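You operate a simulated robot arm through the tools that you are given. There is no shell and no other tool.

You are at the controls of a simulated robot arm. One attempt, no reset.

JOB
Drain the beaker, press the sample can and put it in the white tray that the display names.
Fine: blue lever open to 0 ML and shut again before you press; red lever DOWN, then UP; slide OUT to reach the can.

Only the result counts: the job must be done as asked and must still hold three seconds after the hand-in. Knocking over, shifting, dropping, spilling or breaking anything else fails it.

ROBOT AND FRAMES
A 7-joint arm with a two-finger parallel gripper, fixed in place. Base frame: the origin is on the floor under the middle of its stand, x ahead of it, y to its left, z up. Lengths are in mm, angles in rad, forces in N, time in s.
With the tool pointing down near the work surface it reaches from about 100 to 660 mm from the base axis. Its first joint turns from -1.152 to 1.152 rad. Payload 1.57 kg.
The TCP is the grasp point between the finger pads, 30 mm short of the fingertips. In the tool frame z runs along the fingers and y along their closing line. Largest opening 80 mm; finger width 17, thickness 12; the body of the gripper, 40 by 82 mm, starts 80 mm behind the TCP.
Orientation is that of the tool frame in the base frame, as a unit quaternion [x, y, z, w]. With the fingers straight down and closing along the base's y, the tool's x points along the base's -x, its y along +y and its z along -z.

CONTROLS
- The arm moves only by the tool step_arm. Its argument "moves" is a list of rows, each a list of 3 entries, a list of its own where there are three numbers: the turn, a rotation vector about the base's x, y, z in rad, then the shift along the base's x, y, z in mm, then the finger opening in mm, from 0 to 80. In form: [[[wx, wy, wz], [tx, ty, tz], gripper], ...]. A call has 1 to 20 rows; each row shifts and turns the commanded pose from where the row before left it. Rows are played at 5 a second. More than 50 mm and 0.15 rad between two rows, or a gripper value outside its range, and nothing of the call is played. Where a pose cannot be reached the arm comes as near as it can. A force on the tool above 40 N (or 10 N above the force at the start of the call, whichever is more), or a blocked arm, ends the call early, and 0.2 s more pass. The fingers move at their own pace (about 72 mm/s each) and stop on an object; they squeeze with about 38 N. The grip force told is the motor's: it shows also when the fingers shut on nothing. Time passes only in rows, and 0.2 s behind the last, so rows that do not move let the fingers close. The reply holds the time, the measured pose of the TCP, the force on the tool along the base axes, the opening and the grip force, in the units named above and with some noise, with the torque about the TCP (base axes, N m) and any sound that the robot's microphone picked up.
- Cameras (640 x 400 px; columns grow to the right, rows downward): "scene" is fixed at [55.1, 426.4, 1426.5]; the picture's right is [-0.78, -0.62, 0.00], its down [-0.37, 0.46, -0.81] and it looks along [0.50, -0.63, -0.59] (base axes); focal length 270 px, centre (320, 200). "wrist" rides on the gripper at [72, -7, -122] in the tool frame; the picture's right is [0.09, 1.00, 0.00], its down [-0.84, 0.08, -0.54] and it looks along [-0.54, 0.05, 0.84] (tool axes); focal length 238 px, centre (320, 200). There is no depth. A picture from a camera that has moved, and an enlarged one, comes with that camera's place and axes in the base frame and with its lens. The place of the scene camera against the robot may be out by one fixed shift of up to 12 mm in any direction.
- capture(camera): a new picture of that camera. No time passes.
- zoom(camera, box): a new picture of the part [left, top, right, bottom] of that camera's present view, enlarged. No time passes.
- job_done(): hands the job in; it is judged then, once.

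Places have to be worked out from the pictures, the camera data and where the tool is seen. Open the gripper and draw the arm clear of the work before you hand the job in, unless the task says otherwise.

The tools are called as a command line: name --argument value ..., lists and objects as JSON in quotes. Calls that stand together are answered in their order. step_arm: Moves the arm, as the interface text tells. Its arguments: {"type":"object","properties":{"moves":{"type":"array"}},"required":["moves"]} The other tools are called the same way: capture (camera) takes a picture; zoom (camera, box) takes an enlarged picture of a part of a camera's view; job_done () hands the job in.

At the start:

```text
time: 0.0
position: [308.7, -74.4, 1259.7]
orientation: [0.001, 1.0, 0.001, 0.001]
contact_force: [-0.6, -0.1, 0.5]
torque: [0.02, -0.01, 0.02]
gripper_width: 79.9
grasp_force: 0.1
```

scene: 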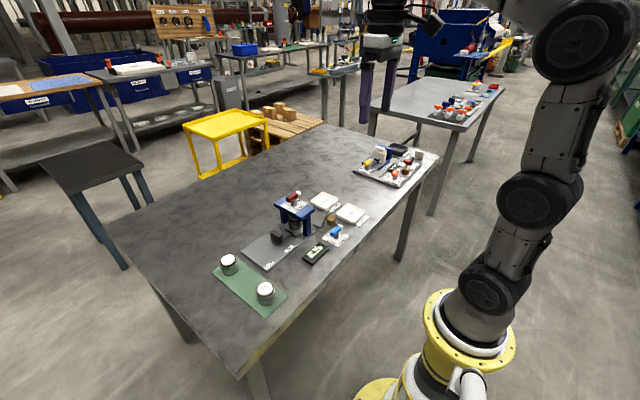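
wrist: 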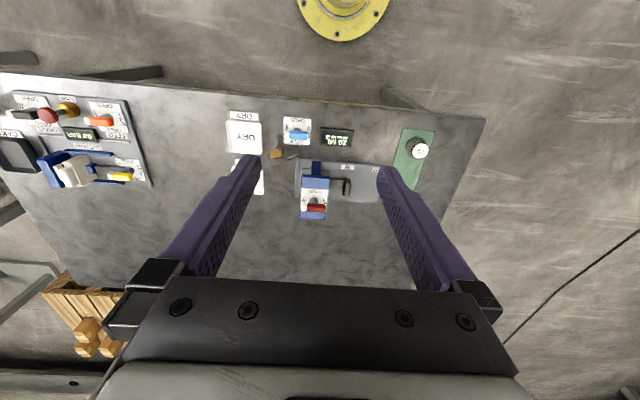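

I'll start by looking closer at the work area from both cameras.

zoom --camera "scene" --box '[200, 170, 400, 295]'

zoom --camera "scene" --box '[260, 180, 360, 242]'

zoom --camera "wrist" --box '[220, 100, 380, 200]'

zoom --camera "scene" --box '[350, 140, 440, 196]'

```text
3.20 times, centred on (300, 232) of scene
camera zoom: at [55.1, 426.4, 1426.5], right [-0.78, -0.62, 0.0], down [-0.37, 0.46, -0.81], along [0.5, -0.63, -0.59], focal length 865 px, centre (384, 96)
```

zoom: 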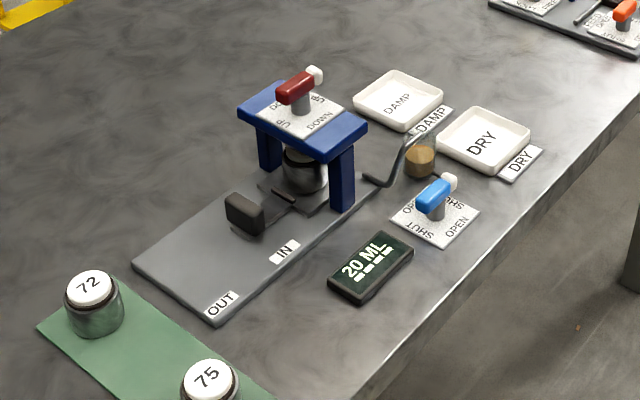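

```text
6.40 times, centred on (310, 211) of scene
camera zoom: at [55.1, 426.4, 1426.5], right [-0.78, -0.62, 0.0], down [-0.37, 0.46, -0.81], along [0.5, -0.63, -0.59], focal length 1730 px, centre (384, 130)
```

zoom: 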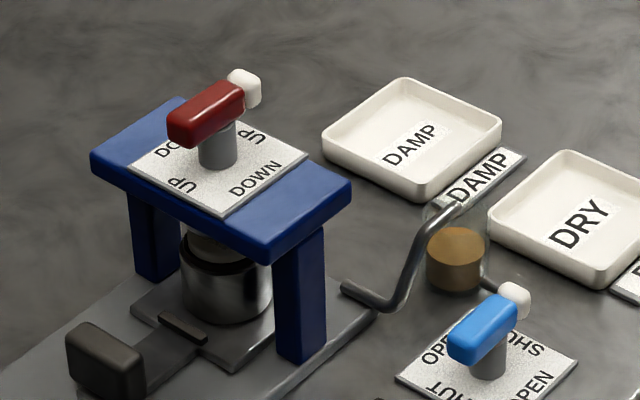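

```text
4.00 times, centred on (300, 150) of wrist
camera zoom: at [236.2, -79.6, 1381.9], right [-0.09, 1.0, 0.0], down [0.84, 0.08, 0.54], along [0.54, 0.05, -0.84], focal length 953 px, centre (400, 400)
```

zoom: 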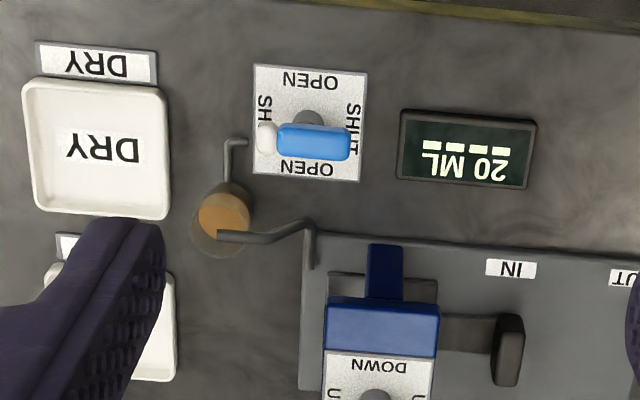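

```text
7.11 times, centred on (395, 168) of scene
camera zoom: at [55.1, 426.4, 1426.5], right [-0.78, -0.62, 0.0], down [-0.37, 0.46, -0.81], along [0.5, -0.63, -0.59], focal length 1922 px, centre (-213, 428)
```

zoom: 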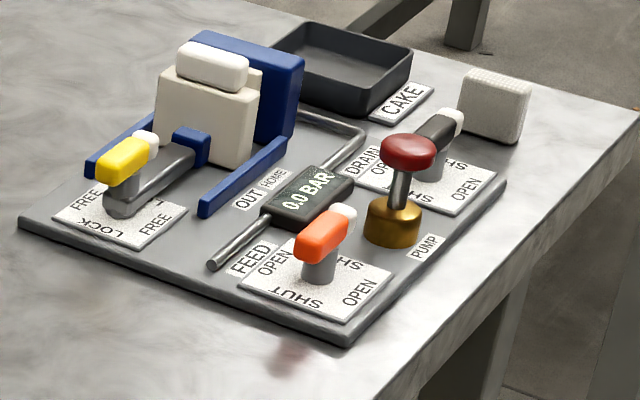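

The wrist and scene views put the tabletop near z≈780, the blue lever near (420,-120), the press with the red lever near (555,-62), the slide handle near (556,25), and the trays near (445,-254) and (568,-251). I'll lower the arm, still well clear, for a closer look.

step_arm --moves '[[[0, 0, 0], [10, 0, -45], 80], [[0, 0, 0], [10, -10, -45], 80], [[0, 0, 0], [10, -10, -45], 80], [[0, 0, 0], [10, -10, -45], 80], [[0, 0, 0], [0, 0, 0], 80]]'

capture --camera "wrist"

capture --camera "scene"

```text
time: 1.2
position: [349.4, -101.3, 1079.2]
orientation: [0.0, 1.0, -0.001, 0.002]
contact_force: [-0.2, 0.1, -0.3]
torque: [0.0, 0.02, -0.01]
gripper_width: 80.1
grasp_force: 0.0
```

```text
taken
camera wrist: at [276.5, -109.6, 1200.8], right [-0.09, 1.0, 0.0], down [0.84, 0.08, 0.54], along [0.54, 0.05, -0.84], focal length 238 px, centre (320, 200)
```

wrist: 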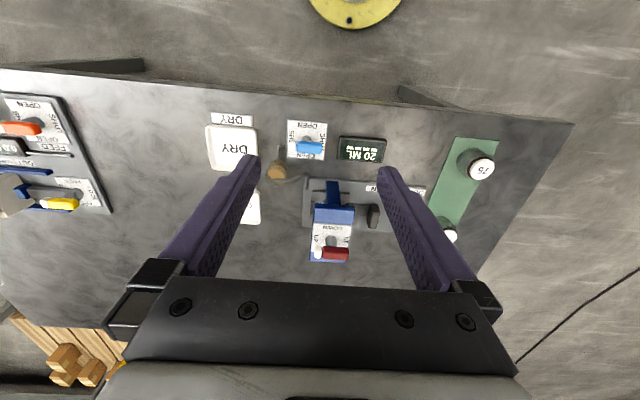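

```text
taken
```

scene: 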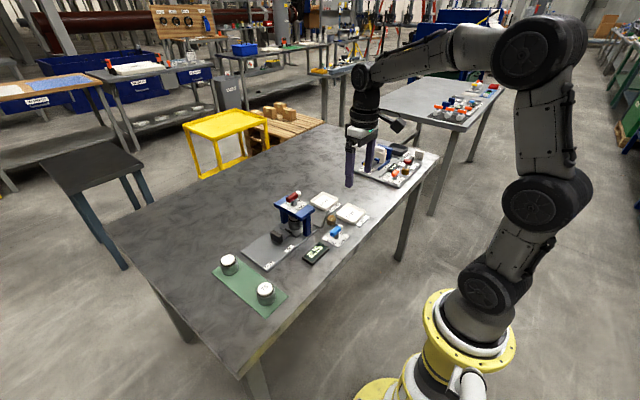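

Detail is better from here; I'll zoom in on the press, valve and tray area in the wrist view.

zoom --camera "wrist" --box '[260, 100, 400, 190]'

zoom --camera "wrist" --box '[280, 170, 400, 270]'

zoom --camera "wrist" --box '[190, 100, 350, 200]'

zoom --camera "wrist" --box '[400, 120, 560, 250]'

```text
4.44 times, centred on (330, 145) of wrist
camera zoom: at [276.5, -109.6, 1200.8], right [-0.09, 1.0, 0.0], down [0.84, 0.08, 0.54], along [0.54, 0.05, -0.84], focal length 1059 px, centre (276, 444)
```

zoom: 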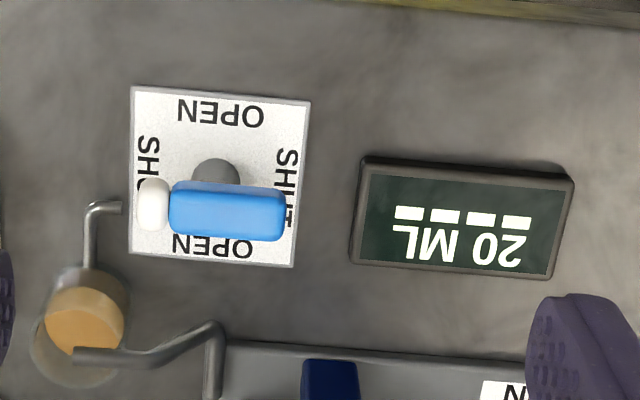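

```text
4.00 times, centred on (340, 220) of wrist
camera zoom: at [276.5, -109.6, 1200.8], right [-0.09, 1.0, 0.0], down [0.84, 0.08, 0.54], along [0.54, 0.05, -0.84], focal length 953 px, centre (240, 120)
```

zoom: 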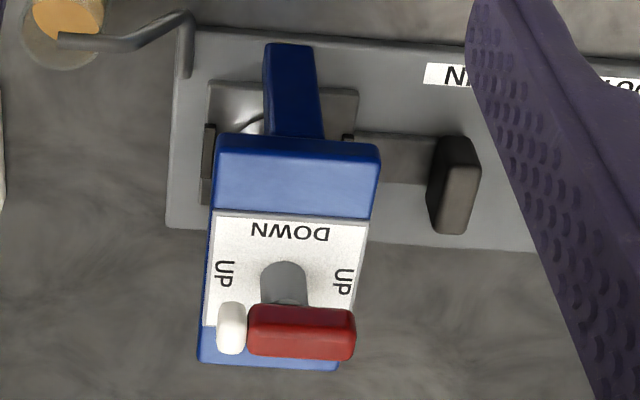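

```text
4.00 times, centred on (270, 150) of wrist
camera zoom: at [276.5, -109.6, 1200.8], right [-0.09, 1.0, 0.0], down [0.84, 0.08, 0.54], along [0.54, 0.05, -0.84], focal length 953 px, centre (520, 400)
```

zoom: 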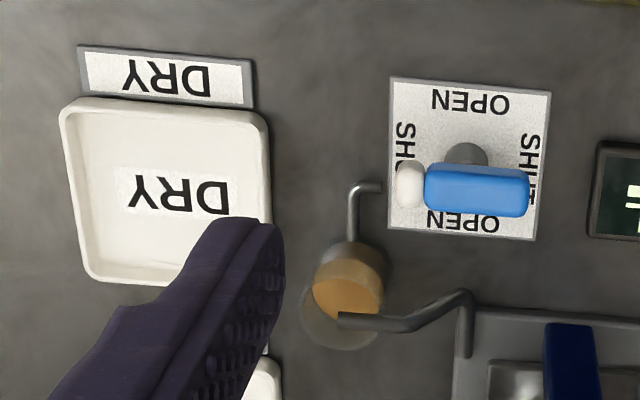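

```text
3.08 times, centred on (480, 185) of wrist
camera zoom: at [276.5, -109.6, 1200.8], right [-0.09, 1.0, 0.0], down [0.84, 0.08, 0.54], along [0.54, 0.05, -0.84], focal length 733 px, centre (-172, 246)
```

zoom: 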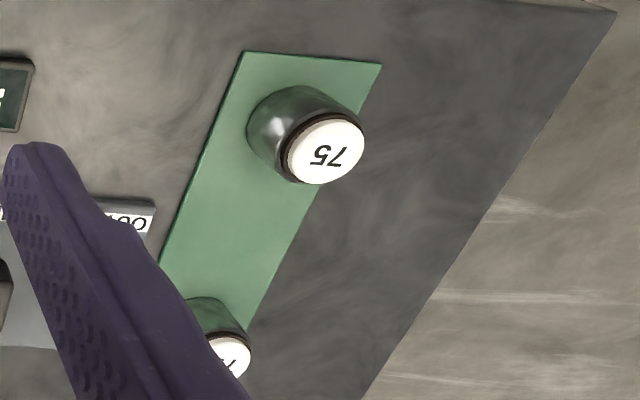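

The blue lever's plate centre reads about (419,-121), with its bar along y at z≈820. It sits on SHUT, and the display shows 20 ML. I'll turn the tool +90° about z so the fingers close along x, and hover above the lever.

step_arm --moves '[[[0, 0, 0.1309], [5.8, -1.64, -9], 50], [[0, 0, 0.1309], [5.8, -1.64, -9], 50], [[0, 0, 0.1309], [5.8, -1.64, -9], 50], [[0, 0, 0.1309], [5.8, -1.64, -9], 50], [[0, 0, 0.1309], [5.8, -1.64, -9], 50], [[0, 0, 0.1309], [5.8, -1.64, -9], 50], [[0, 0, 0.1309], [5.8, -1.64, -9], 50], [[0, 0, 0.1309], [5.8, -1.64, -9], 50], [[0, 0, 0.1309], [5.8, -1.64, -9], 50], [[0, 0, 0.1309], [5.8, -1.64, -9], 50], [[0, 0, 0.1309], [5.8, -1.64, -9], 50], [[0, 0, 0.1309], [5.8, -1.64, -9], 50], [[0, 0, 0], [0, 0, 0], 50]]'

capture --camera "wrist"

zoom --camera "scene" --box '[260, 170, 380, 245]'

```text
time: 4.0
position: [419.2, -120.9, 971.3]
orientation: [0.708, -0.706, 0.0, 0.0]
contact_force: [-0.7, 0.4, 0.0]
torque: [0.03, -0.02, 0.03]
gripper_width: 50.0
grasp_force: 0.1
```

```text
taken
camera wrist: at [424.6, -194.1, 1094.0], right [-1.0, -0.09, 0.0], down [-0.08, 0.84, 0.54], along [-0.05, 0.54, -0.84], focal length 238 px, centre (320, 200)
```

wrist: 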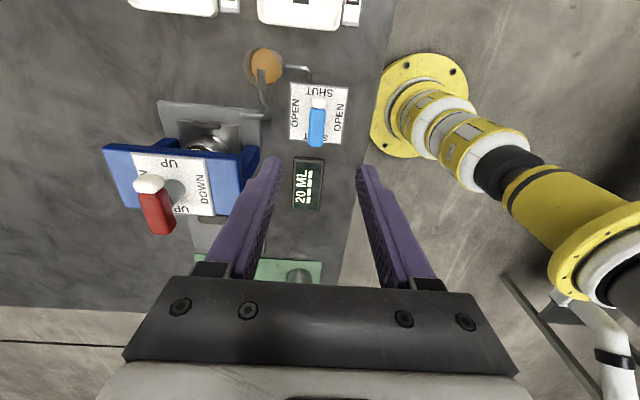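

```text
5.33 times, centred on (320, 208) of scene
camera zoom: at [55.1, 426.4, 1426.5], right [-0.78, -0.62, 0.0], down [-0.37, 0.46, -0.81], along [0.5, -0.63, -0.59], focal length 1441 px, centre (320, 160)
```

zoom: 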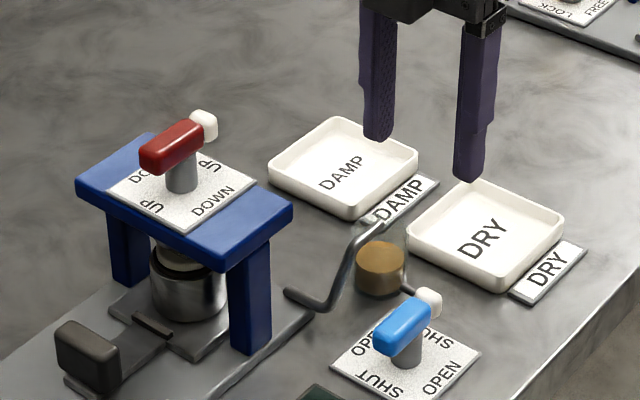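

Clear view now. I'll zoom on the blue lever and the press from this pose.

zoom --camera "wrist" --box '[240, 40, 400, 140]'

zoom --camera "wrist" --box '[280, 75, 360, 155]'

zoom --camera "wrist" --box '[90, 90, 270, 250]'

```text
4.00 times, centred on (320, 90) of wrist
camera zoom: at [424.6, -194.1, 1094.0], right [-1.0, -0.09, 0.0], down [-0.08, 0.84, 0.54], along [-0.05, 0.54, -0.84], focal length 953 px, centre (320, 640)
```

zoom: 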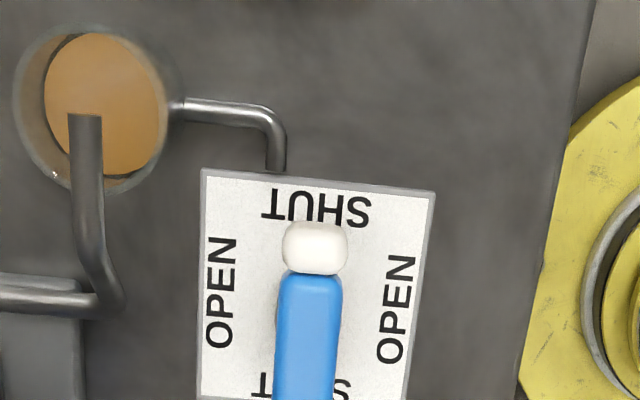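

```text
5.00 times, centred on (320, 115) of wrist
camera zoom: at [424.6, -194.1, 1094.0], right [-1.0, -0.09, 0.0], down [-0.08, 0.84, 0.54], along [-0.05, 0.54, -0.84], focal length 1192 px, centre (320, 625)
```

zoom: 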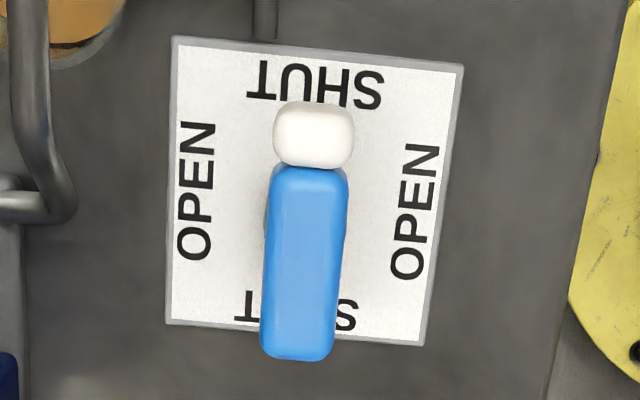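

```text
2.50 times, centred on (180, 170) of wrist
camera zoom: at [424.6, -194.1, 1094.0], right [-1.0, -0.09, 0.0], down [-0.08, 0.84, 0.54], along [-0.05, 0.54, -0.84], focal length 596 px, centre (670, 275)
```

zoom: 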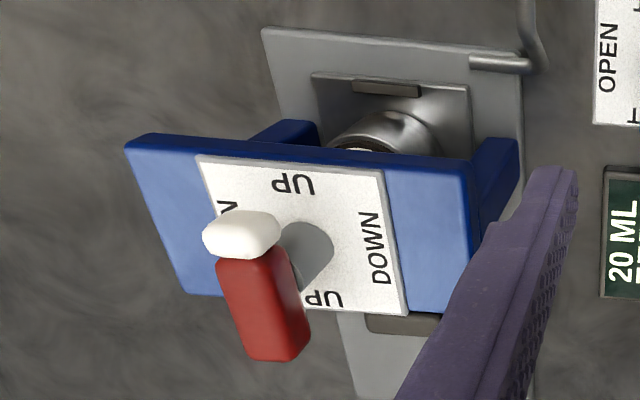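

Combining views, the blue lever's pivot is about (421.5,-120.5), its bar ~17 mm wide with its top near z≈820. The camera reports suggest my TCP is really at about (418.2,-122.1,971.6), so I'll correct and go lower for a finer look.

step_arm --moves '[[[0, 0, 0], [3.3, 1.6, -30], 50], [[0, 0, 0], [0, 0, -30], 50], [[0, 0, 0], [0, 0, -20], 50], [[0, 0, 0], [0, 0, 0], 50]]'

capture --camera "wrist"

zoom --camera "scene" --box '[290, 190, 370, 250]'

```text
time: 5.0
position: [422.5, -120.9, 890.0]
orientation: [0.707, -0.707, -0.001, -0.001]
contact_force: [0.3, 0.1, -0.4]
torque: [-0.01, 0.0, -0.01]
gripper_width: 50.1
grasp_force: 0.0
```

```text
taken
camera wrist: at [428.2, -192.5, 1013.5], right [-1.0, -0.09, 0.0], down [-0.08, 0.84, 0.54], along [-0.05, 0.54, -0.84], focal length 238 px, centre (320, 200)
```

wrist: 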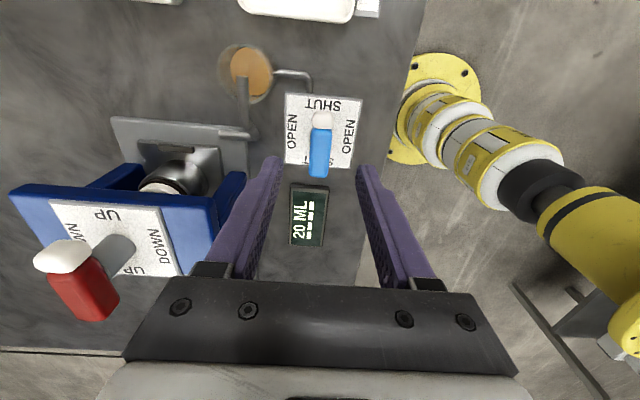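

```text
6.67 times, centred on (330, 220) of scene
camera zoom: at [55.1, 426.4, 1426.5], right [-0.78, -0.62, 0.0], down [-0.37, 0.46, -0.81], along [0.5, -0.63, -0.59], focal length 1802 px, centre (253, 67)
```

zoom: 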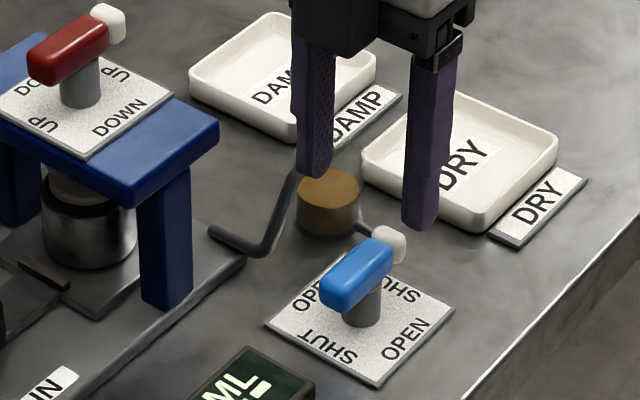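

Fingers straddle the lever as expected from above; zooming in for the precise offset.

zoom --camera "wrist" --box '[255, 80, 385, 200]'

```text
3.33 times, centred on (320, 140) of wrist
camera zoom: at [428.2, -192.5, 1013.5], right [-1.0, -0.09, 0.0], down [-0.08, 0.84, 0.54], along [-0.05, 0.54, -0.84], focal length 794 px, centre (320, 400)
```

zoom: 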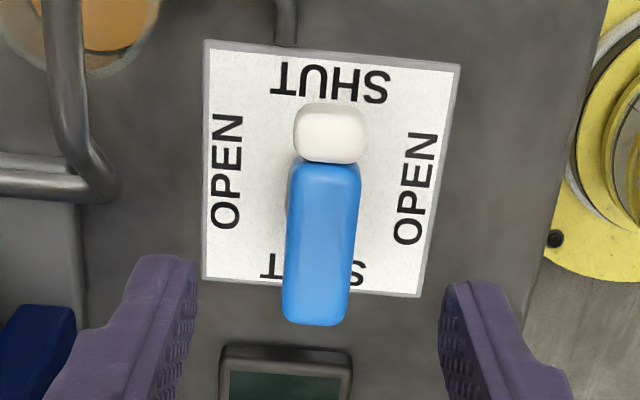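

The plate centre again gives (421.3,-120.6) and the bar top z≈814, and my TCP is centred on that. I'll lower until the fingertips are about 11 mm below the bar's top (TCP z≈833) and then look before closing.

step_arm --moves '[[[0, 0, 0], [0, 0, -20], 50], [[0, 0, 0], [0, 0, -20], 50], [[0, 0, 0], [0, 0, -12], 50], [[0, 0, 0], [0, 0, -6], 50], [[0, 0, 0], [0, 0, 0], 50]]'

capture --camera "wrist"

zoom --camera "scene" --box '[290, 190, 370, 250]'

```text
time: 6.2
position: [422.3, -120.6, 832.5]
orientation: [-0.707, 0.707, 0.001, 0.0]
contact_force: [-1.3, -0.2, -0.2]
torque: [-0.01, 0.01, -0.02]
gripper_width: 49.6
grasp_force: 0.1
```

```text
taken
camera wrist: at [427.6, -193.4, 955.5], right [-1.0, -0.09, 0.0], down [-0.08, 0.84, 0.54], along [-0.05, 0.54, -0.84], focal length 238 px, centre (320, 200)
```

wrist: 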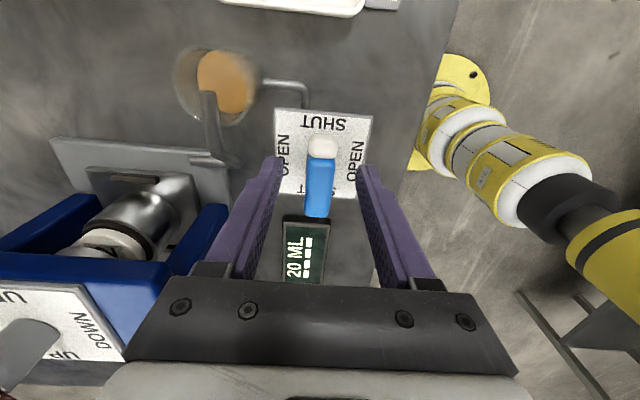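

```text
6.67 times, centred on (330, 220) of scene
camera zoom: at [55.1, 426.4, 1426.5], right [-0.78, -0.62, 0.0], down [-0.37, 0.46, -0.81], along [0.5, -0.63, -0.59], focal length 1802 px, centre (253, 67)
```

zoom: 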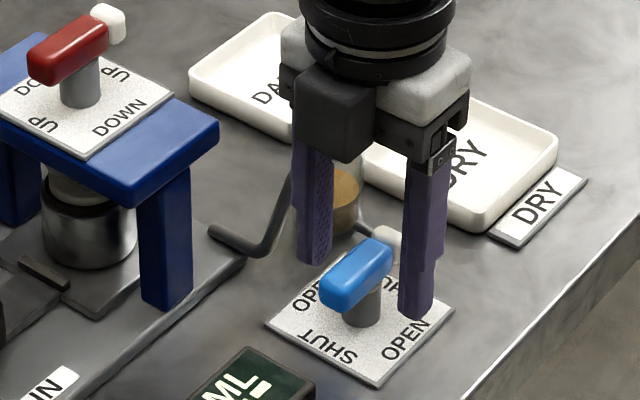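

The fingers straddle the bar at the right height. I'll close on it and let them settle.

step_arm --moves '[[[0, 0, 0], [0, 0, 0], 30], [[0, 0, 0], [0, 0, 0], 10], [[0, 0, 0], [0, 0, 0], 10], [[0, 0, 0], [0, 0, 0], 10]]'

zoom --camera "wrist" --box '[240, 90, 400, 230]'

zoom --camera "scene" --box '[290, 190, 370, 250]'

```text
time: 7.2
position: [421.6, -120.8, 832.3]
orientation: [-0.707, 0.707, 0.0, 0.0]
contact_force: [3.7, -0.1, -2.4]
torque: [0.04, 0.0, -0.01]
gripper_width: 19.8
grasp_force: 33.4
```

```text
2.86 times, centred on (320, 160) of wrist
camera zoom: at [427.8, -193.3, 955.6], right [-1.0, -0.09, 0.0], down [-0.08, 0.84, 0.54], along [-0.05, 0.54, -0.84], focal length 681 px, centre (320, 314)
```

zoom: 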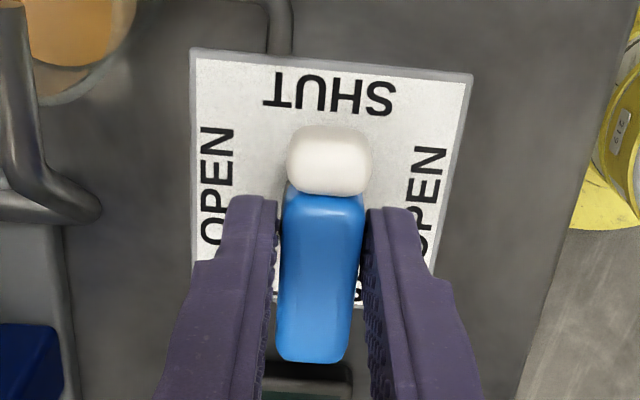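

```text
6.67 times, centred on (330, 220) of scene
camera zoom: at [55.2, 426.4, 1426.5], right [-0.78, -0.62, 0.0], down [-0.37, 0.46, -0.81], along [0.5, -0.63, -0.59], focal length 1802 px, centre (253, 67)
```

zoom: 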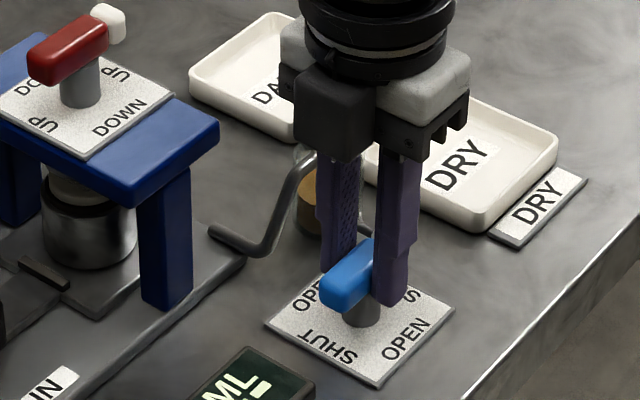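

The fingers hold at 19.8 mm with 33 N. I'll try a small turn of −0.15 rad and check the torque and lever.

step_arm --moves '[[[0, 0, -0.05], [0, 0, 0], 10], [[0, 0, -0.05], [0, 0, 0], 10], [[0, 0, -0.05], [0, 0, 0], 10], [[0, 0, 0], [0, 0, 0], 10]]'

zoom --camera "wrist" --box '[240, 90, 400, 230]'

zoom --camera "scene" --box '[290, 190, 370, 250]'

```text
time: 8.2
position: [420.8, -120.5, 832.7]
orientation: [-0.652, 0.758, 0.001, -0.001]
contact_force: [1.7, 3.1, -4.0]
torque: [-0.46, -0.13, 0.95]
gripper_width: 19.9
grasp_force: 33.5
```

```text
2.86 times, centred on (320, 160) of wrist
camera zoom: at [417.2, -192.9, 955.7], right [-1.0, 0.06, 0.0], down [0.05, 0.84, 0.54], along [0.03, 0.54, -0.84], focal length 681 px, centre (320, 314)
```

zoom: 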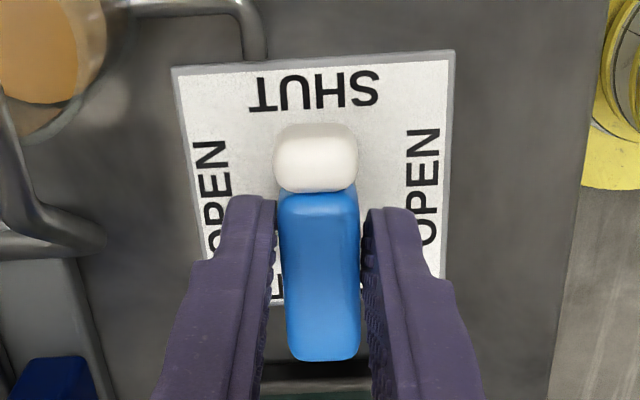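

```text
6.67 times, centred on (330, 220) of scene
camera zoom: at [55.1, 426.4, 1426.5], right [-0.78, -0.62, 0.0], down [-0.37, 0.46, -0.81], along [0.5, -0.63, -0.59], focal length 1802 px, centre (253, 67)
```

zoom: 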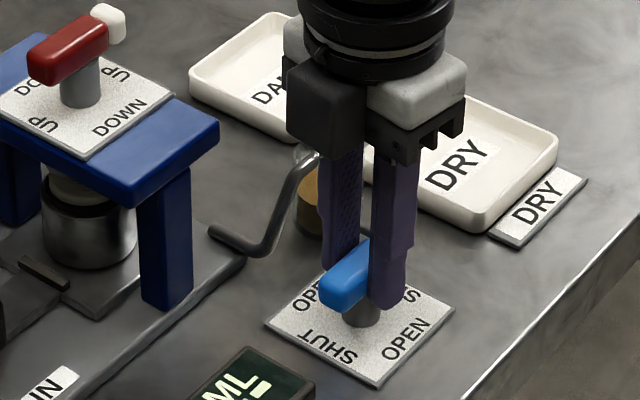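

Torque about z rose to +0.95 N m and the bar did not follow, so it's probably against a stop in this direction. I'll return and try the opposite way.

step_arm --moves '[[[0, 0, 0.075], [0, 0, 0], 10], [[0, 0, 0.075], [0, 0, 0], 10], [[0, 0, 0], [0, 0, 0], 10]]'

step_arm --moves '[[[0, 0, 0.05], [0, 0, 0], 10], [[0, 0, 0.05], [0, 0, 0], 10], [[0, 0, 0.05], [0, 0, 0], 10], [[0, 0, 0], [0, 0, 0], 10]]'

zoom --camera "wrist" --box '[240, 90, 400, 230]'

zoom --camera "scene" --box '[290, 190, 370, 250]'

```text
time: 9.0
position: [421.5, -120.3, 833.0]
orientation: [-0.707, 0.708, 0.0, 0.0]
contact_force: [5.2, -0.7, -7.5]
torque: [0.83, -0.06, 0.01]
gripper_width: 19.7
grasp_force: 33.4
```

```text
time: 10.0
position: [422.0, -120.7, 834.1]
orientation: [0.758, -0.652, 0.0, 0.0]
contact_force: [4.4, -3.5, -9.1]
torque: [0.19, -0.02, 0.01]
gripper_width: 19.8
grasp_force: 33.6
```

```text
2.86 times, centred on (320, 160) of wrist
camera zoom: at [438.7, -191.0, 955.7], right [-0.97, -0.24, 0.0], down [-0.2, 0.82, 0.54], along [-0.13, 0.53, -0.84], focal length 681 px, centre (320, 314)
```

zoom: 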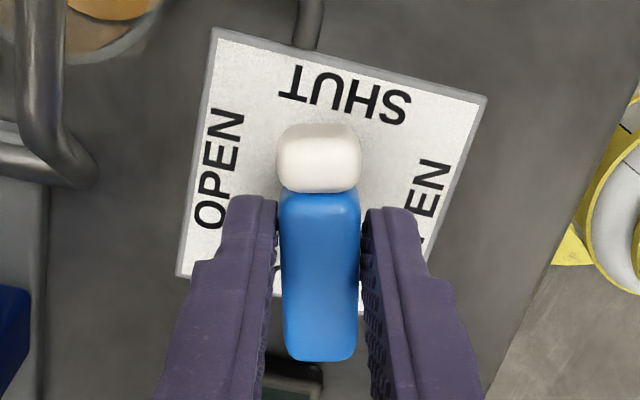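

```text
6.67 times, centred on (330, 220) of scene
camera zoom: at [55.3, 426.2, 1426.6], right [-0.78, -0.62, 0.0], down [-0.37, 0.46, -0.81], along [0.5, -0.63, -0.59], focal length 1802 px, centre (253, 67)
```

zoom: 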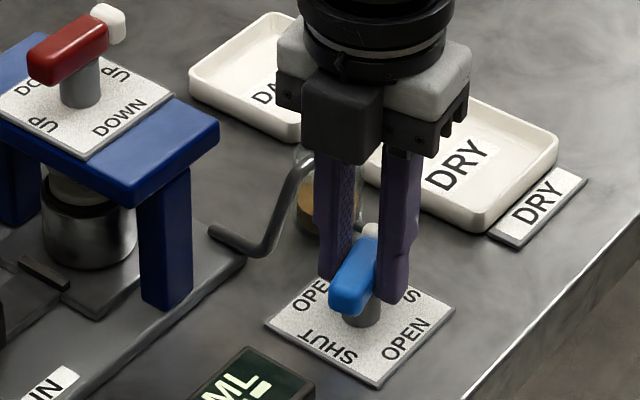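

This way the bar turns with the tool at almost no torque, so opening is counter-clockwise (+z). I'll continue in stages and check that the wrist follows.

step_arm --moves '[[[0, 0, 0.1], [0, 0, 0], 10], [[0, 0, 0.1], [0, 0, 0], 10], [[0, 0, 0.1], [0, 0, 0], 10], [[0, 0, 0.1], [0, 0, 0], 10], [[0, 0, 0], [0, 0, 0], 10]]'

```text
time: 11.2
position: [422.7, -119.9, 832.8]
orientation: [0.873, -0.488, 0.0, -0.001]
contact_force: [5.8, -7.5, -8.5]
torque: [0.32, 0.26, 0.01]
gripper_width: 19.6
grasp_force: 33.5
```

Wrist follows (yaw +2.12 rad), forces small. Continuing.

step_arm --moves '[[[0, 0, 0.1], [0, 0, 0], 10], [[0, 0, 0.1], [0, 0, 0], 10], [[0, 0, 0.1], [0, 0, 0], 10], [[0, 0, 0.1], [0, 0, 0], 10], [[0, 0, 0.1], [0, 0, 0], 10], [[0, 0, 0], [0, 0, 0], 10]]'

capture --camera "scene"

zoom --camera "scene" --box '[280, 190, 370, 270]'

```text
time: 12.6
position: [421.6, -121.0, 831.5]
orientation: [0.967, -0.257, -0.001, 0.0]
contact_force: [3.6, -7.5, -12.7]
torque: [-0.6, -0.7, -0.02]
gripper_width: 19.7
grasp_force: 33.3
```

```text
taken
```

scene: 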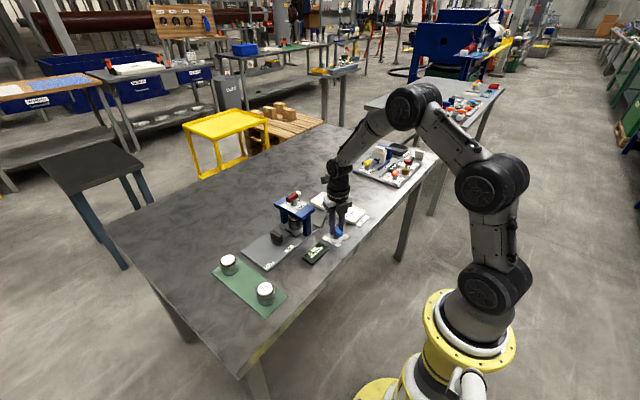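

```text
5.00 times, centred on (325, 230) of scene
camera zoom: at [55.3, 426.2, 1426.6], right [-0.78, -0.62, 0.0], down [-0.37, 0.46, -0.81], along [0.5, -0.63, -0.59], focal length 1351 px, centre (295, 50)
```

zoom: 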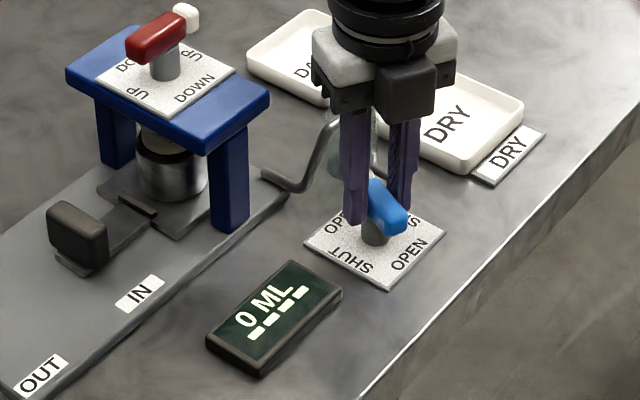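

The display already reads 0 ML with the valve past 60°. I'll turn a little further open and dwell so the beaker is fully drained, then check again.

step_arm --moves '[[[0, 0, 0.1], [0, 0, 0], 10], [[0, 0, 0.1], [0, 0, 0], 10], [[0, 0, 0.1], [0, 0, 0], 10], [[0, 0, 0.1], [0, 0, 0], 10], [[0, 0, 0], [0, 0, 0], 10], [[0, 0, 0], [0, 0, 0], 10], [[0, 0, 0], [0, 0, 0], 10], [[0, 0, 0], [0, 0, 0], 10], [[0, 0, 0], [0, 0, 0], 10]]'

zoom --camera "scene" --box '[280, 190, 370, 270]'

capture --camera "wrist"

```text
time: 13.3
position: [414.9, -116.7, 821.9]
orientation: [0.983, -0.182, -0.01, 0.01]
contact_force: [-1.2, -4.9, -3.8]
torque: [0.21, 0.27, -0.08]
gripper_width: 20.0
grasp_force: 33.8
out of reach, approached as far as the arm can: row 2, 3
stopped in row 3: the force on the tool passed its limit at 110 N (the readings are from after the stop); the commanded pose is now the measured one
```

```text
5.00 times, centred on (325, 230) of scene
camera zoom: at [55.1, 426.3, 1426.6], right [-0.78, -0.62, 0.0], down [-0.37, 0.46, -0.81], along [0.5, -0.63, -0.59], focal length 1351 px, centre (295, 50)
```

zoom: 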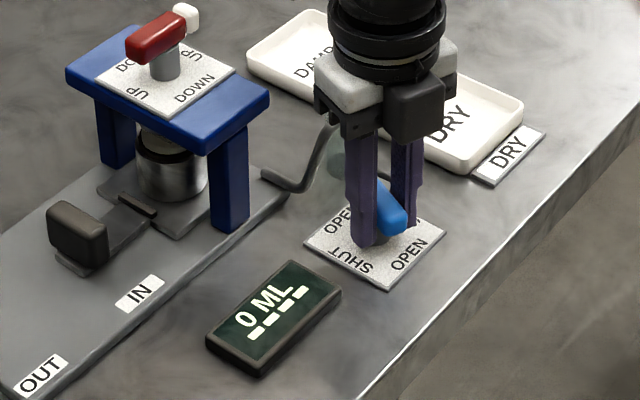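

```text
taken
camera wrist: at [485.9, -134.8, 944.5], right [-0.27, -0.96, 0.02], down [-0.8, 0.24, 0.56], along [-0.54, 0.13, -0.83], focal length 238 px, centre (320, 200)
```

wrist: 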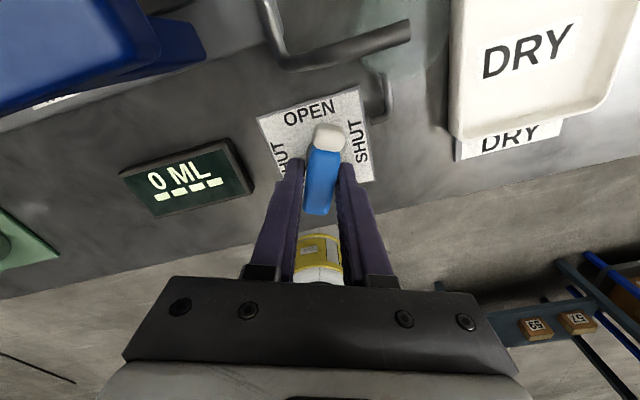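

The wrist hit its joint limit: the TCP was pushed to (415,-117,822), but the lever is at ~70° open and the display holds 0 ML with the beaker looking empty. I'll release gently, rise straight up, and regrip later with a wrist angle inside its range.

step_arm --moves '[[[0, 0, 0], [0, 0, 0], 30], [[0, 0, 0], [0, 0, 0], 50], [[0, 0, 0], [0, 0, 0], 50], [[0, 0, 0], [0, 0, 10], 50], [[0, 0, 0], [0, 0, 20], 50], [[0, 0, 0], [0, 0, 30], 50], [[0, 0, 0], [0, 0, 30], 50], [[0, 0, 0], [0, 0, 0], 50]]'

capture --camera "wrist"

zoom --camera "scene" --box '[280, 190, 370, 270]'

```text
time: 15.1
position: [414.6, -116.2, 915.1]
orientation: [0.983, -0.183, -0.008, 0.01]
contact_force: [0.1, -0.4, -0.4]
torque: [0.05, 0.04, 0.0]
gripper_width: 50.0
grasp_force: 0.1
```

```text
taken
camera wrist: at [486.5, -133.4, 1035.7], right [-0.27, -0.96, 0.02], down [-0.8, 0.24, 0.55], along [-0.54, 0.13, -0.83], focal length 238 px, centre (320, 200)
```

wrist: 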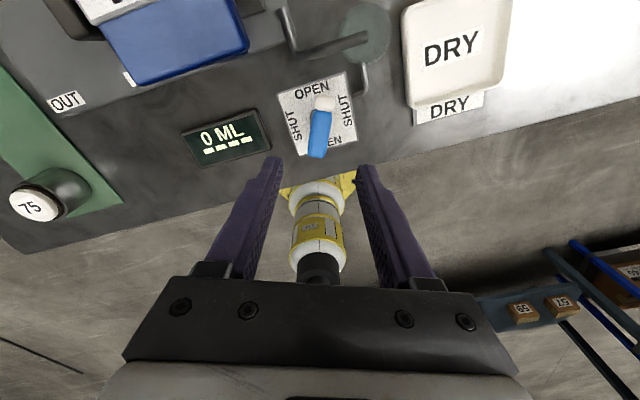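

```text
5.00 times, centred on (325, 230) of scene
camera zoom: at [55.1, 426.4, 1426.5], right [-0.78, -0.62, 0.0], down [-0.37, 0.46, -0.81], along [0.5, -0.63, -0.59], focal length 1351 px, centre (295, 50)
```

zoom: 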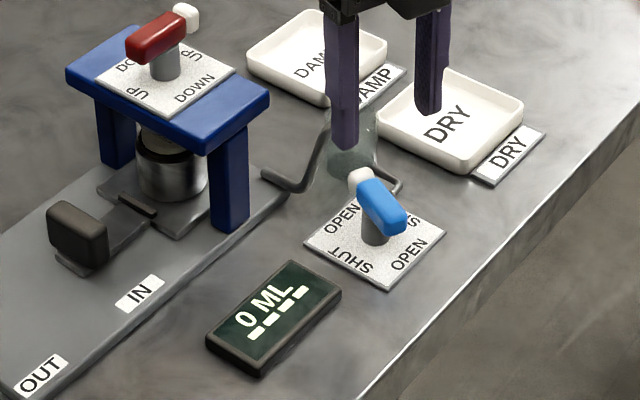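

Lever is intact, at ~70° open; beaker is empty at 0 ML. I'll level the tool, recentre over (421.5,-120.5) and swing the wrist the other way to grip the bar from yaw ≈ −20°.

step_arm --moves '[[[0.0164, -0.0214, -0.1], [0, 0, 0], 50], [[0, 0, -0.145], [3, -2, 0], 50], [[0, 0, -0.145], [4, -2, 0], 50], [[0, 0, -0.145], [0, 0, 0], 50], [[0, 0, -0.145], [0, 0, 0], 50], [[0, 0, -0.145], [0, 0, 0], 50], [[0, 0, -0.145], [0, 0, 0], 50], [[0, 0, -0.145], [0, 0, 0], 50], [[0, 0, -0.145], [0, 0, 0], 50], [[0, 0, -0.145], [0, 0, 0], 50], [[0, 0, -0.145], [0, 0, 0], 50], [[0, 0, -0.145], [0, 0, 0], 50], [[0, 0, -0.145], [0, 0, 0], 50], [[0, 0, -0.145], [0, 0, 0], 50], [[0, 0, -0.145], [0, 0, 0], 50], [[0, 0, -0.145], [0, 0, 0], 50], [[0, 0, -0.145], [0, 0, 0], 50], [[0, 0, -0.145], [0, 0, 0], 50], [[0, 0, -0.145], [0, 0, 0], 50], [[0, 0, -0.145], [0, 0, 0], 50]]'

capture --camera "wrist"

```text
time: 19.3
position: [422.7, -120.2, 912.3]
orientation: [0.042, 0.999, 0.0, 0.0]
contact_force: [-0.3, -0.1, -0.1]
torque: [-0.01, -0.01, 0.02]
gripper_width: 50.0
grasp_force: 0.0
```

```text
taken
camera wrist: at [349.2, -120.9, 1036.5], right [-0.01, 1.0, 0.0], down [0.84, 0.01, 0.54], along [0.54, 0.0, -0.84], focal length 238 px, centre (320, 200)
```

wrist: 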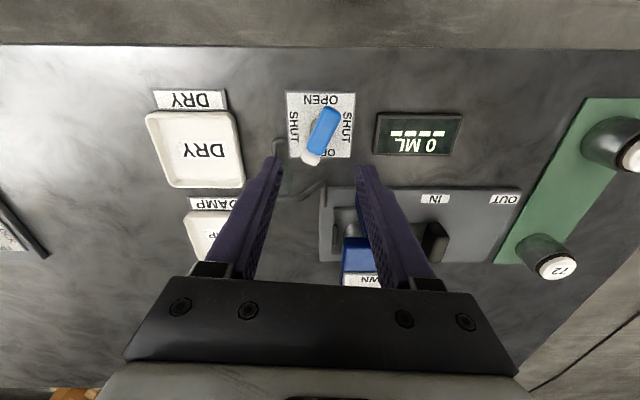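

The tool is now level at yaw ≈ −0.08. I'll zoom to measure the lever's centre and angle.

zoom --camera "wrist" --box '[265, 80, 375, 180]'

```text
4.00 times, centred on (320, 130) of wrist
camera zoom: at [349.2, -120.9, 1036.5], right [-0.01, 1.0, 0.0], down [0.84, 0.01, 0.54], along [0.54, 0.0, -0.84], focal length 953 px, centre (320, 480)
```

zoom: 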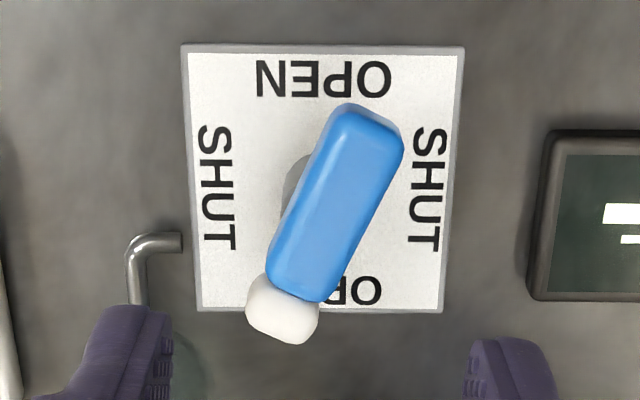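

The lever's knob points at about −25° (so 65° open) and the pivot is ~1 mm from my TCP. Before gripping, I'll test in free air that the wrist reaches yaw −90°, then come back to −0.44.

step_arm --moves '[[[0, 0, -0.14], [-0.8, -1.0, 0], 50], [[0, 0, -0.14], [0, 0, 0], 50], [[0, 0, -0.14], [0, 0, 0], 50], [[0, 0, -0.14], [0, 0, 0], 50], [[0, 0, -0.14], [0, 0, 0], 50], [[0, 0, -0.14], [0, 0, 0], 50], [[0, 0, -0.14], [0, 0, 0], 50], [[0, 0, -0.14], [0, 0, 0], 50], [[0, 0, -0.14], [0, 0, 0], 50], [[0, 0, -0.14], [0, 0, 0], 50], [[0, 0, -0.14], [0, 0, 0], 50], [[0, 0, 0], [0, 0, 0], 50]]'

capture --camera "wrist"

```text
time: 21.9
position: [421.7, -120.4, 913.8]
orientation: [0.725, 0.689, 0.0, 0.0]
contact_force: [0.8, -0.2, 0.4]
torque: [0.02, 0.04, 0.03]
gripper_width: 49.8
grasp_force: 0.1
```

```text
taken
camera wrist: at [417.8, -49.6, 1036.4], right [1.0, 0.04, 0.0], down [0.04, -0.84, 0.54], along [0.02, -0.54, -0.84], focal length 238 px, centre (320, 200)
```

wrist: 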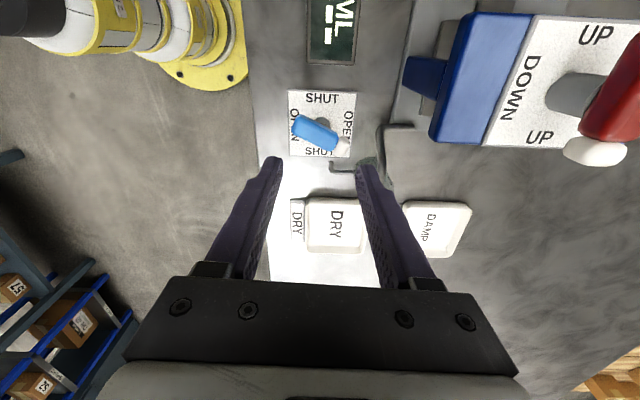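

Yaw −93° is reachable without complaint, with the TCP at about (421.4,-121). I'll go back to yaw −0.44 to line up with the bar and descend to the same grip height.

step_arm --moves '[[[0, 0, 0.131], [0, 0, 0], 50], [[0, 0, 0.131], [0, 0, 0], 50], [[0, 0, 0.131], [0, 0, 0], 50], [[0, 0, 0.131], [0, 0, 0], 50], [[0, 0, 0.131], [0, 0, 0], 50], [[0, 0, 0.131], [0, 0, 0], 50], [[0, 0, 0.131], [0, 0, 0], 50], [[0, 0, 0.131], [0, 0, 0], 50], [[0, 0, 0.131], [0, 0, 0], 50], [[0, 0, 0], [0, 0, -25], 50], [[0, 0, 0], [0, 0, -25], 50], [[0, 0, 0], [0, 0, 0], 50]]'

capture --camera "wrist"

zoom --camera "wrist" --box '[260, 90, 380, 190]'

```text
time: 24.5
position: [420.4, -122.3, 863.7]
orientation: [0.218, 0.976, 0.0, 0.001]
contact_force: [0.1, 0.2, 0.6]
torque: [-0.03, 0.04, 0.02]
gripper_width: 50.3
grasp_force: 0.0
```

```text
taken
camera wrist: at [352.5, -97.3, 986.6], right [0.34, 0.94, 0.0], down [0.79, -0.29, 0.54], along [0.51, -0.19, -0.84], focal length 238 px, centre (320, 200)
```

wrist: 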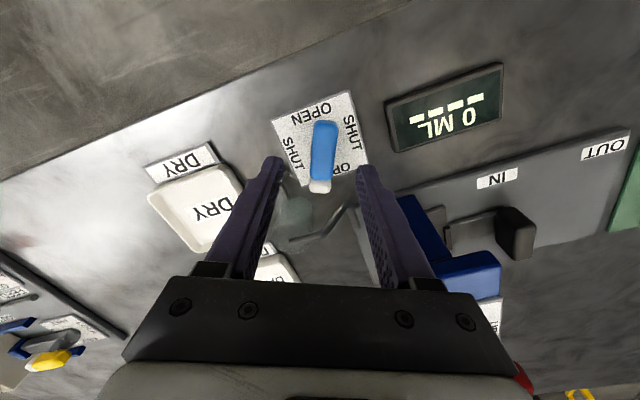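

```text
4.00 times, centred on (320, 140) of wrist
camera zoom: at [352.5, -97.3, 986.6], right [0.34, 0.94, 0.0], down [0.79, -0.29, 0.54], along [0.51, -0.19, -0.84], focal length 953 px, centre (320, 440)
```

zoom: 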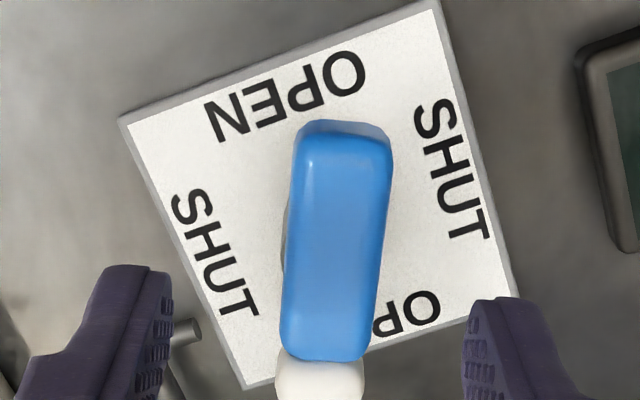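

The bar is aligned with the fingers and sits about 1.7 mm toward the picture's right from the tool axis. I'll shift that much, descend to grip height and close.

step_arm --moves '[[[0, 0, 0], [0.5, 1.5, -10], 50], [[0, 0, 0], [0, 0, -12], 50], [[0, 0, 0], [0, 0, -8.5], 50], [[0, 0, 0], [0, 0, 0], 50]]'

step_arm --moves '[[[0, 0, 0], [0, 0, 0], 30], [[0, 0, 0], [0, 0, 0], 10], [[0, 0, 0], [0, 0, 0], 10], [[0, 0, 0], [0, 0, 0], 10]]'

zoom --camera "wrist" --box '[240, 90, 400, 230]'

zoom --camera "scene" --box '[290, 190, 370, 250]'

```text
time: 25.5
position: [422.6, -120.7, 832.3]
orientation: [0.218, 0.976, -0.001, 0.0]
contact_force: [-0.3, 0.2, 0.5]
torque: [0.02, 0.01, -0.04]
gripper_width: 50.0
grasp_force: 0.1
```

```text
time: 26.5
position: [421.7, -120.8, 833.0]
orientation: [0.218, 0.976, -0.001, -0.001]
contact_force: [-1.2, -4.9, -0.2]
torque: [-0.1, 0.01, 0.0]
gripper_width: 19.8
grasp_force: 33.6
```

```text
2.86 times, centred on (320, 160) of wrist
camera zoom: at [353.5, -95.6, 955.7], right [0.34, 0.94, 0.0], down [0.79, -0.29, 0.54], along [0.51, -0.19, -0.84], focal length 681 px, centre (320, 314)
```

zoom: 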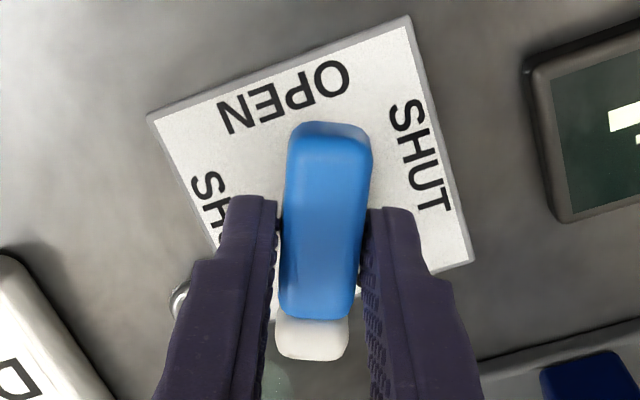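

```text
6.67 times, centred on (330, 220) of scene
camera zoom: at [55.0, 426.3, 1426.6], right [-0.78, -0.62, 0.0], down [-0.37, 0.46, -0.81], along [0.5, -0.63, -0.59], focal length 1802 px, centre (253, 67)
```

zoom: 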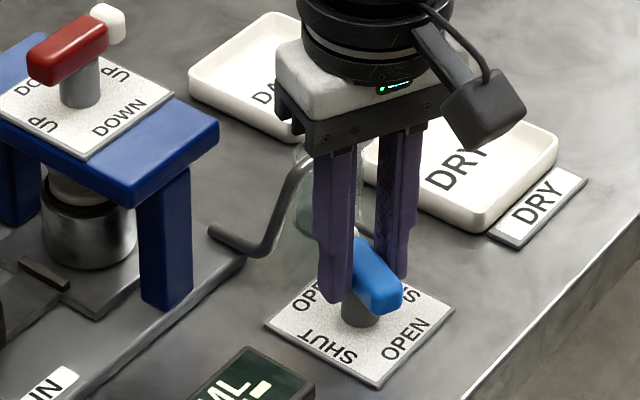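

Gripped at 19.8 mm again. I'll turn the valve up to nearly fully OPEN for certainty (yaw ≈ 0), and read the display.

step_arm --moves '[[[0, 0, 0.1], [0, 0, 0], 10], [[0, 0, 0.1], [0, 0, 0], 10], [[0, 0, 0.1], [0, 0, 0], 10], [[0, 0, 0.1], [0, 0, 0], 10], [[0, 0, 0], [0, 0, 0], 10], [[0, 0, 0], [0, 0, 0], 10], [[0, 0, 0], [0, 0, 0], 10]]'

zoom --camera "scene" --box '[280, 190, 370, 270]'

```text
time: 28.1
position: [422.5, -120.0, 833.3]
orientation: [0.019, 1.0, -0.001, 0.0]
contact_force: [0.4, -7.1, -3.5]
torque: [-0.12, -0.1, 0.03]
gripper_width: 19.9
grasp_force: 33.1
```

```text
5.00 times, centred on (325, 230) of scene
camera zoom: at [55.1, 426.2, 1426.6], right [-0.78, -0.62, 0.0], down [-0.37, 0.46, -0.81], along [0.5, -0.63, -0.59], focal length 1351 px, centre (295, 50)
```

zoom: 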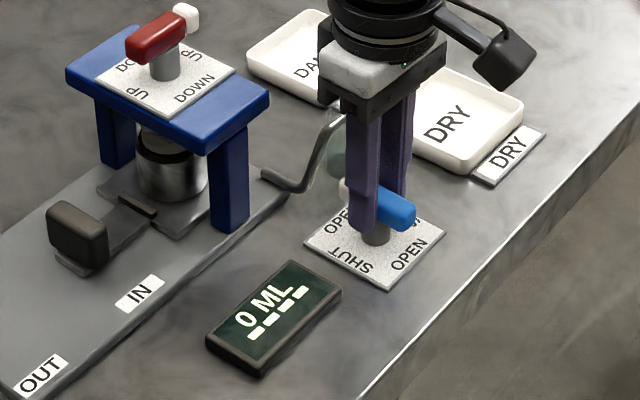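

The lever is fully at OPEN and the display reads 0 ML. Now I turn it back clockwise to SHUT in two stages.

step_arm --moves '[[[0, 0, -0.12], [0, 0, 0], 10], [[0, 0, -0.12], [0, 0, 0], 10], [[0, 0, -0.12], [0, 0, 0], 10], [[0, 0, -0.12], [0, 0, 0], 10], [[0, 0, -0.12], [0, 0, 0], 10], [[0, 0, -0.12], [0, 0, 0], 10], [[0, 0, -0.12], [0, 0, 0], 10], [[0, 0, 0], [0, 0, 0], 10]]'

step_arm --moves '[[[0, 0, -0.12], [0, 0, 0], 10], [[0, 0, -0.12], [0, 0, 0], 10], [[0, 0, -0.12], [0, 0, 0], 10], [[0, 0, -0.12], [0, 0, 0], 10], [[0, 0, -0.12], [0, 0, 0], 10], [[0, 0, -0.09], [0, 0, 0], 10], [[0, 0, 0], [0, 0, 0], 10]]'

zoom --camera "wrist" --box '[240, 90, 400, 230]'

zoom --camera "scene" --box '[280, 190, 370, 270]'

```text
time: 29.9
position: [422.5, -119.5, 832.8]
orientation: [0.427, 0.904, -0.001, -0.001]
contact_force: [-0.6, -6.5, -4.8]
torque: [-0.65, -0.42, 0.03]
gripper_width: 19.4
grasp_force: 33.2
```

```text
time: 31.5
position: [422.3, -120.9, 833.5]
orientation: [0.708, 0.706, -0.001, -0.001]
contact_force: [-1.8, -6.2, -3.0]
torque: [-0.12, -0.05, -0.05]
gripper_width: 19.5
grasp_force: 33.2
```

```text
2.86 times, centred on (320, 160) of wrist
camera zoom: at [415.0, -48.6, 955.8], right [1.0, 0.09, 0.0], down [0.08, -0.84, 0.54], along [0.05, -0.54, -0.84], focal length 681 px, centre (320, 314)
```

zoom: 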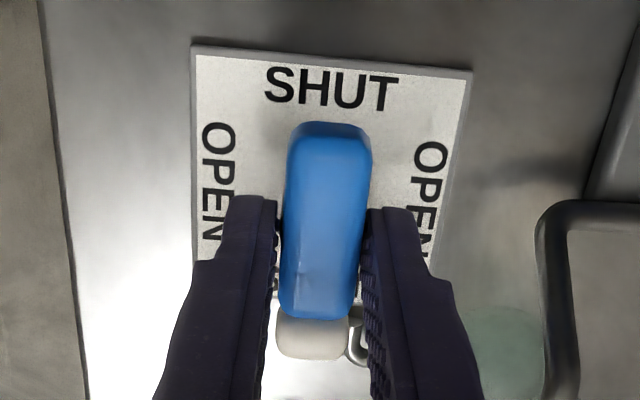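

```text
5.00 times, centred on (325, 230) of scene
camera zoom: at [55.0, 426.2, 1426.6], right [-0.78, -0.62, 0.0], down [-0.37, 0.46, -0.81], along [0.5, -0.63, -0.59], focal length 1351 px, centre (295, 50)
```

zoom: 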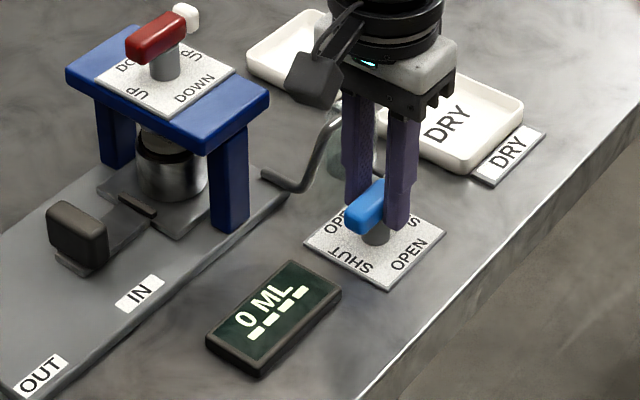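

The lever is back along SHUT. A small extra nudge will confirm it is seated against its stop.

step_arm --moves '[[[0, 0, -0.02], [0, 0, 0], 10], [[0, 0, -0.02], [0, 0, 0], 10], [[0, 0, 0], [0, 0, 0], 10]]'

```text
time: 32.3
position: [421.7, -118.6, 833.1]
orientation: [0.721, 0.693, 0.0, -0.001]
contact_force: [0.8, -0.5, -3.7]
torque: [-0.23, -0.1, 0.23]
gripper_width: 19.6
grasp_force: 33.6
```

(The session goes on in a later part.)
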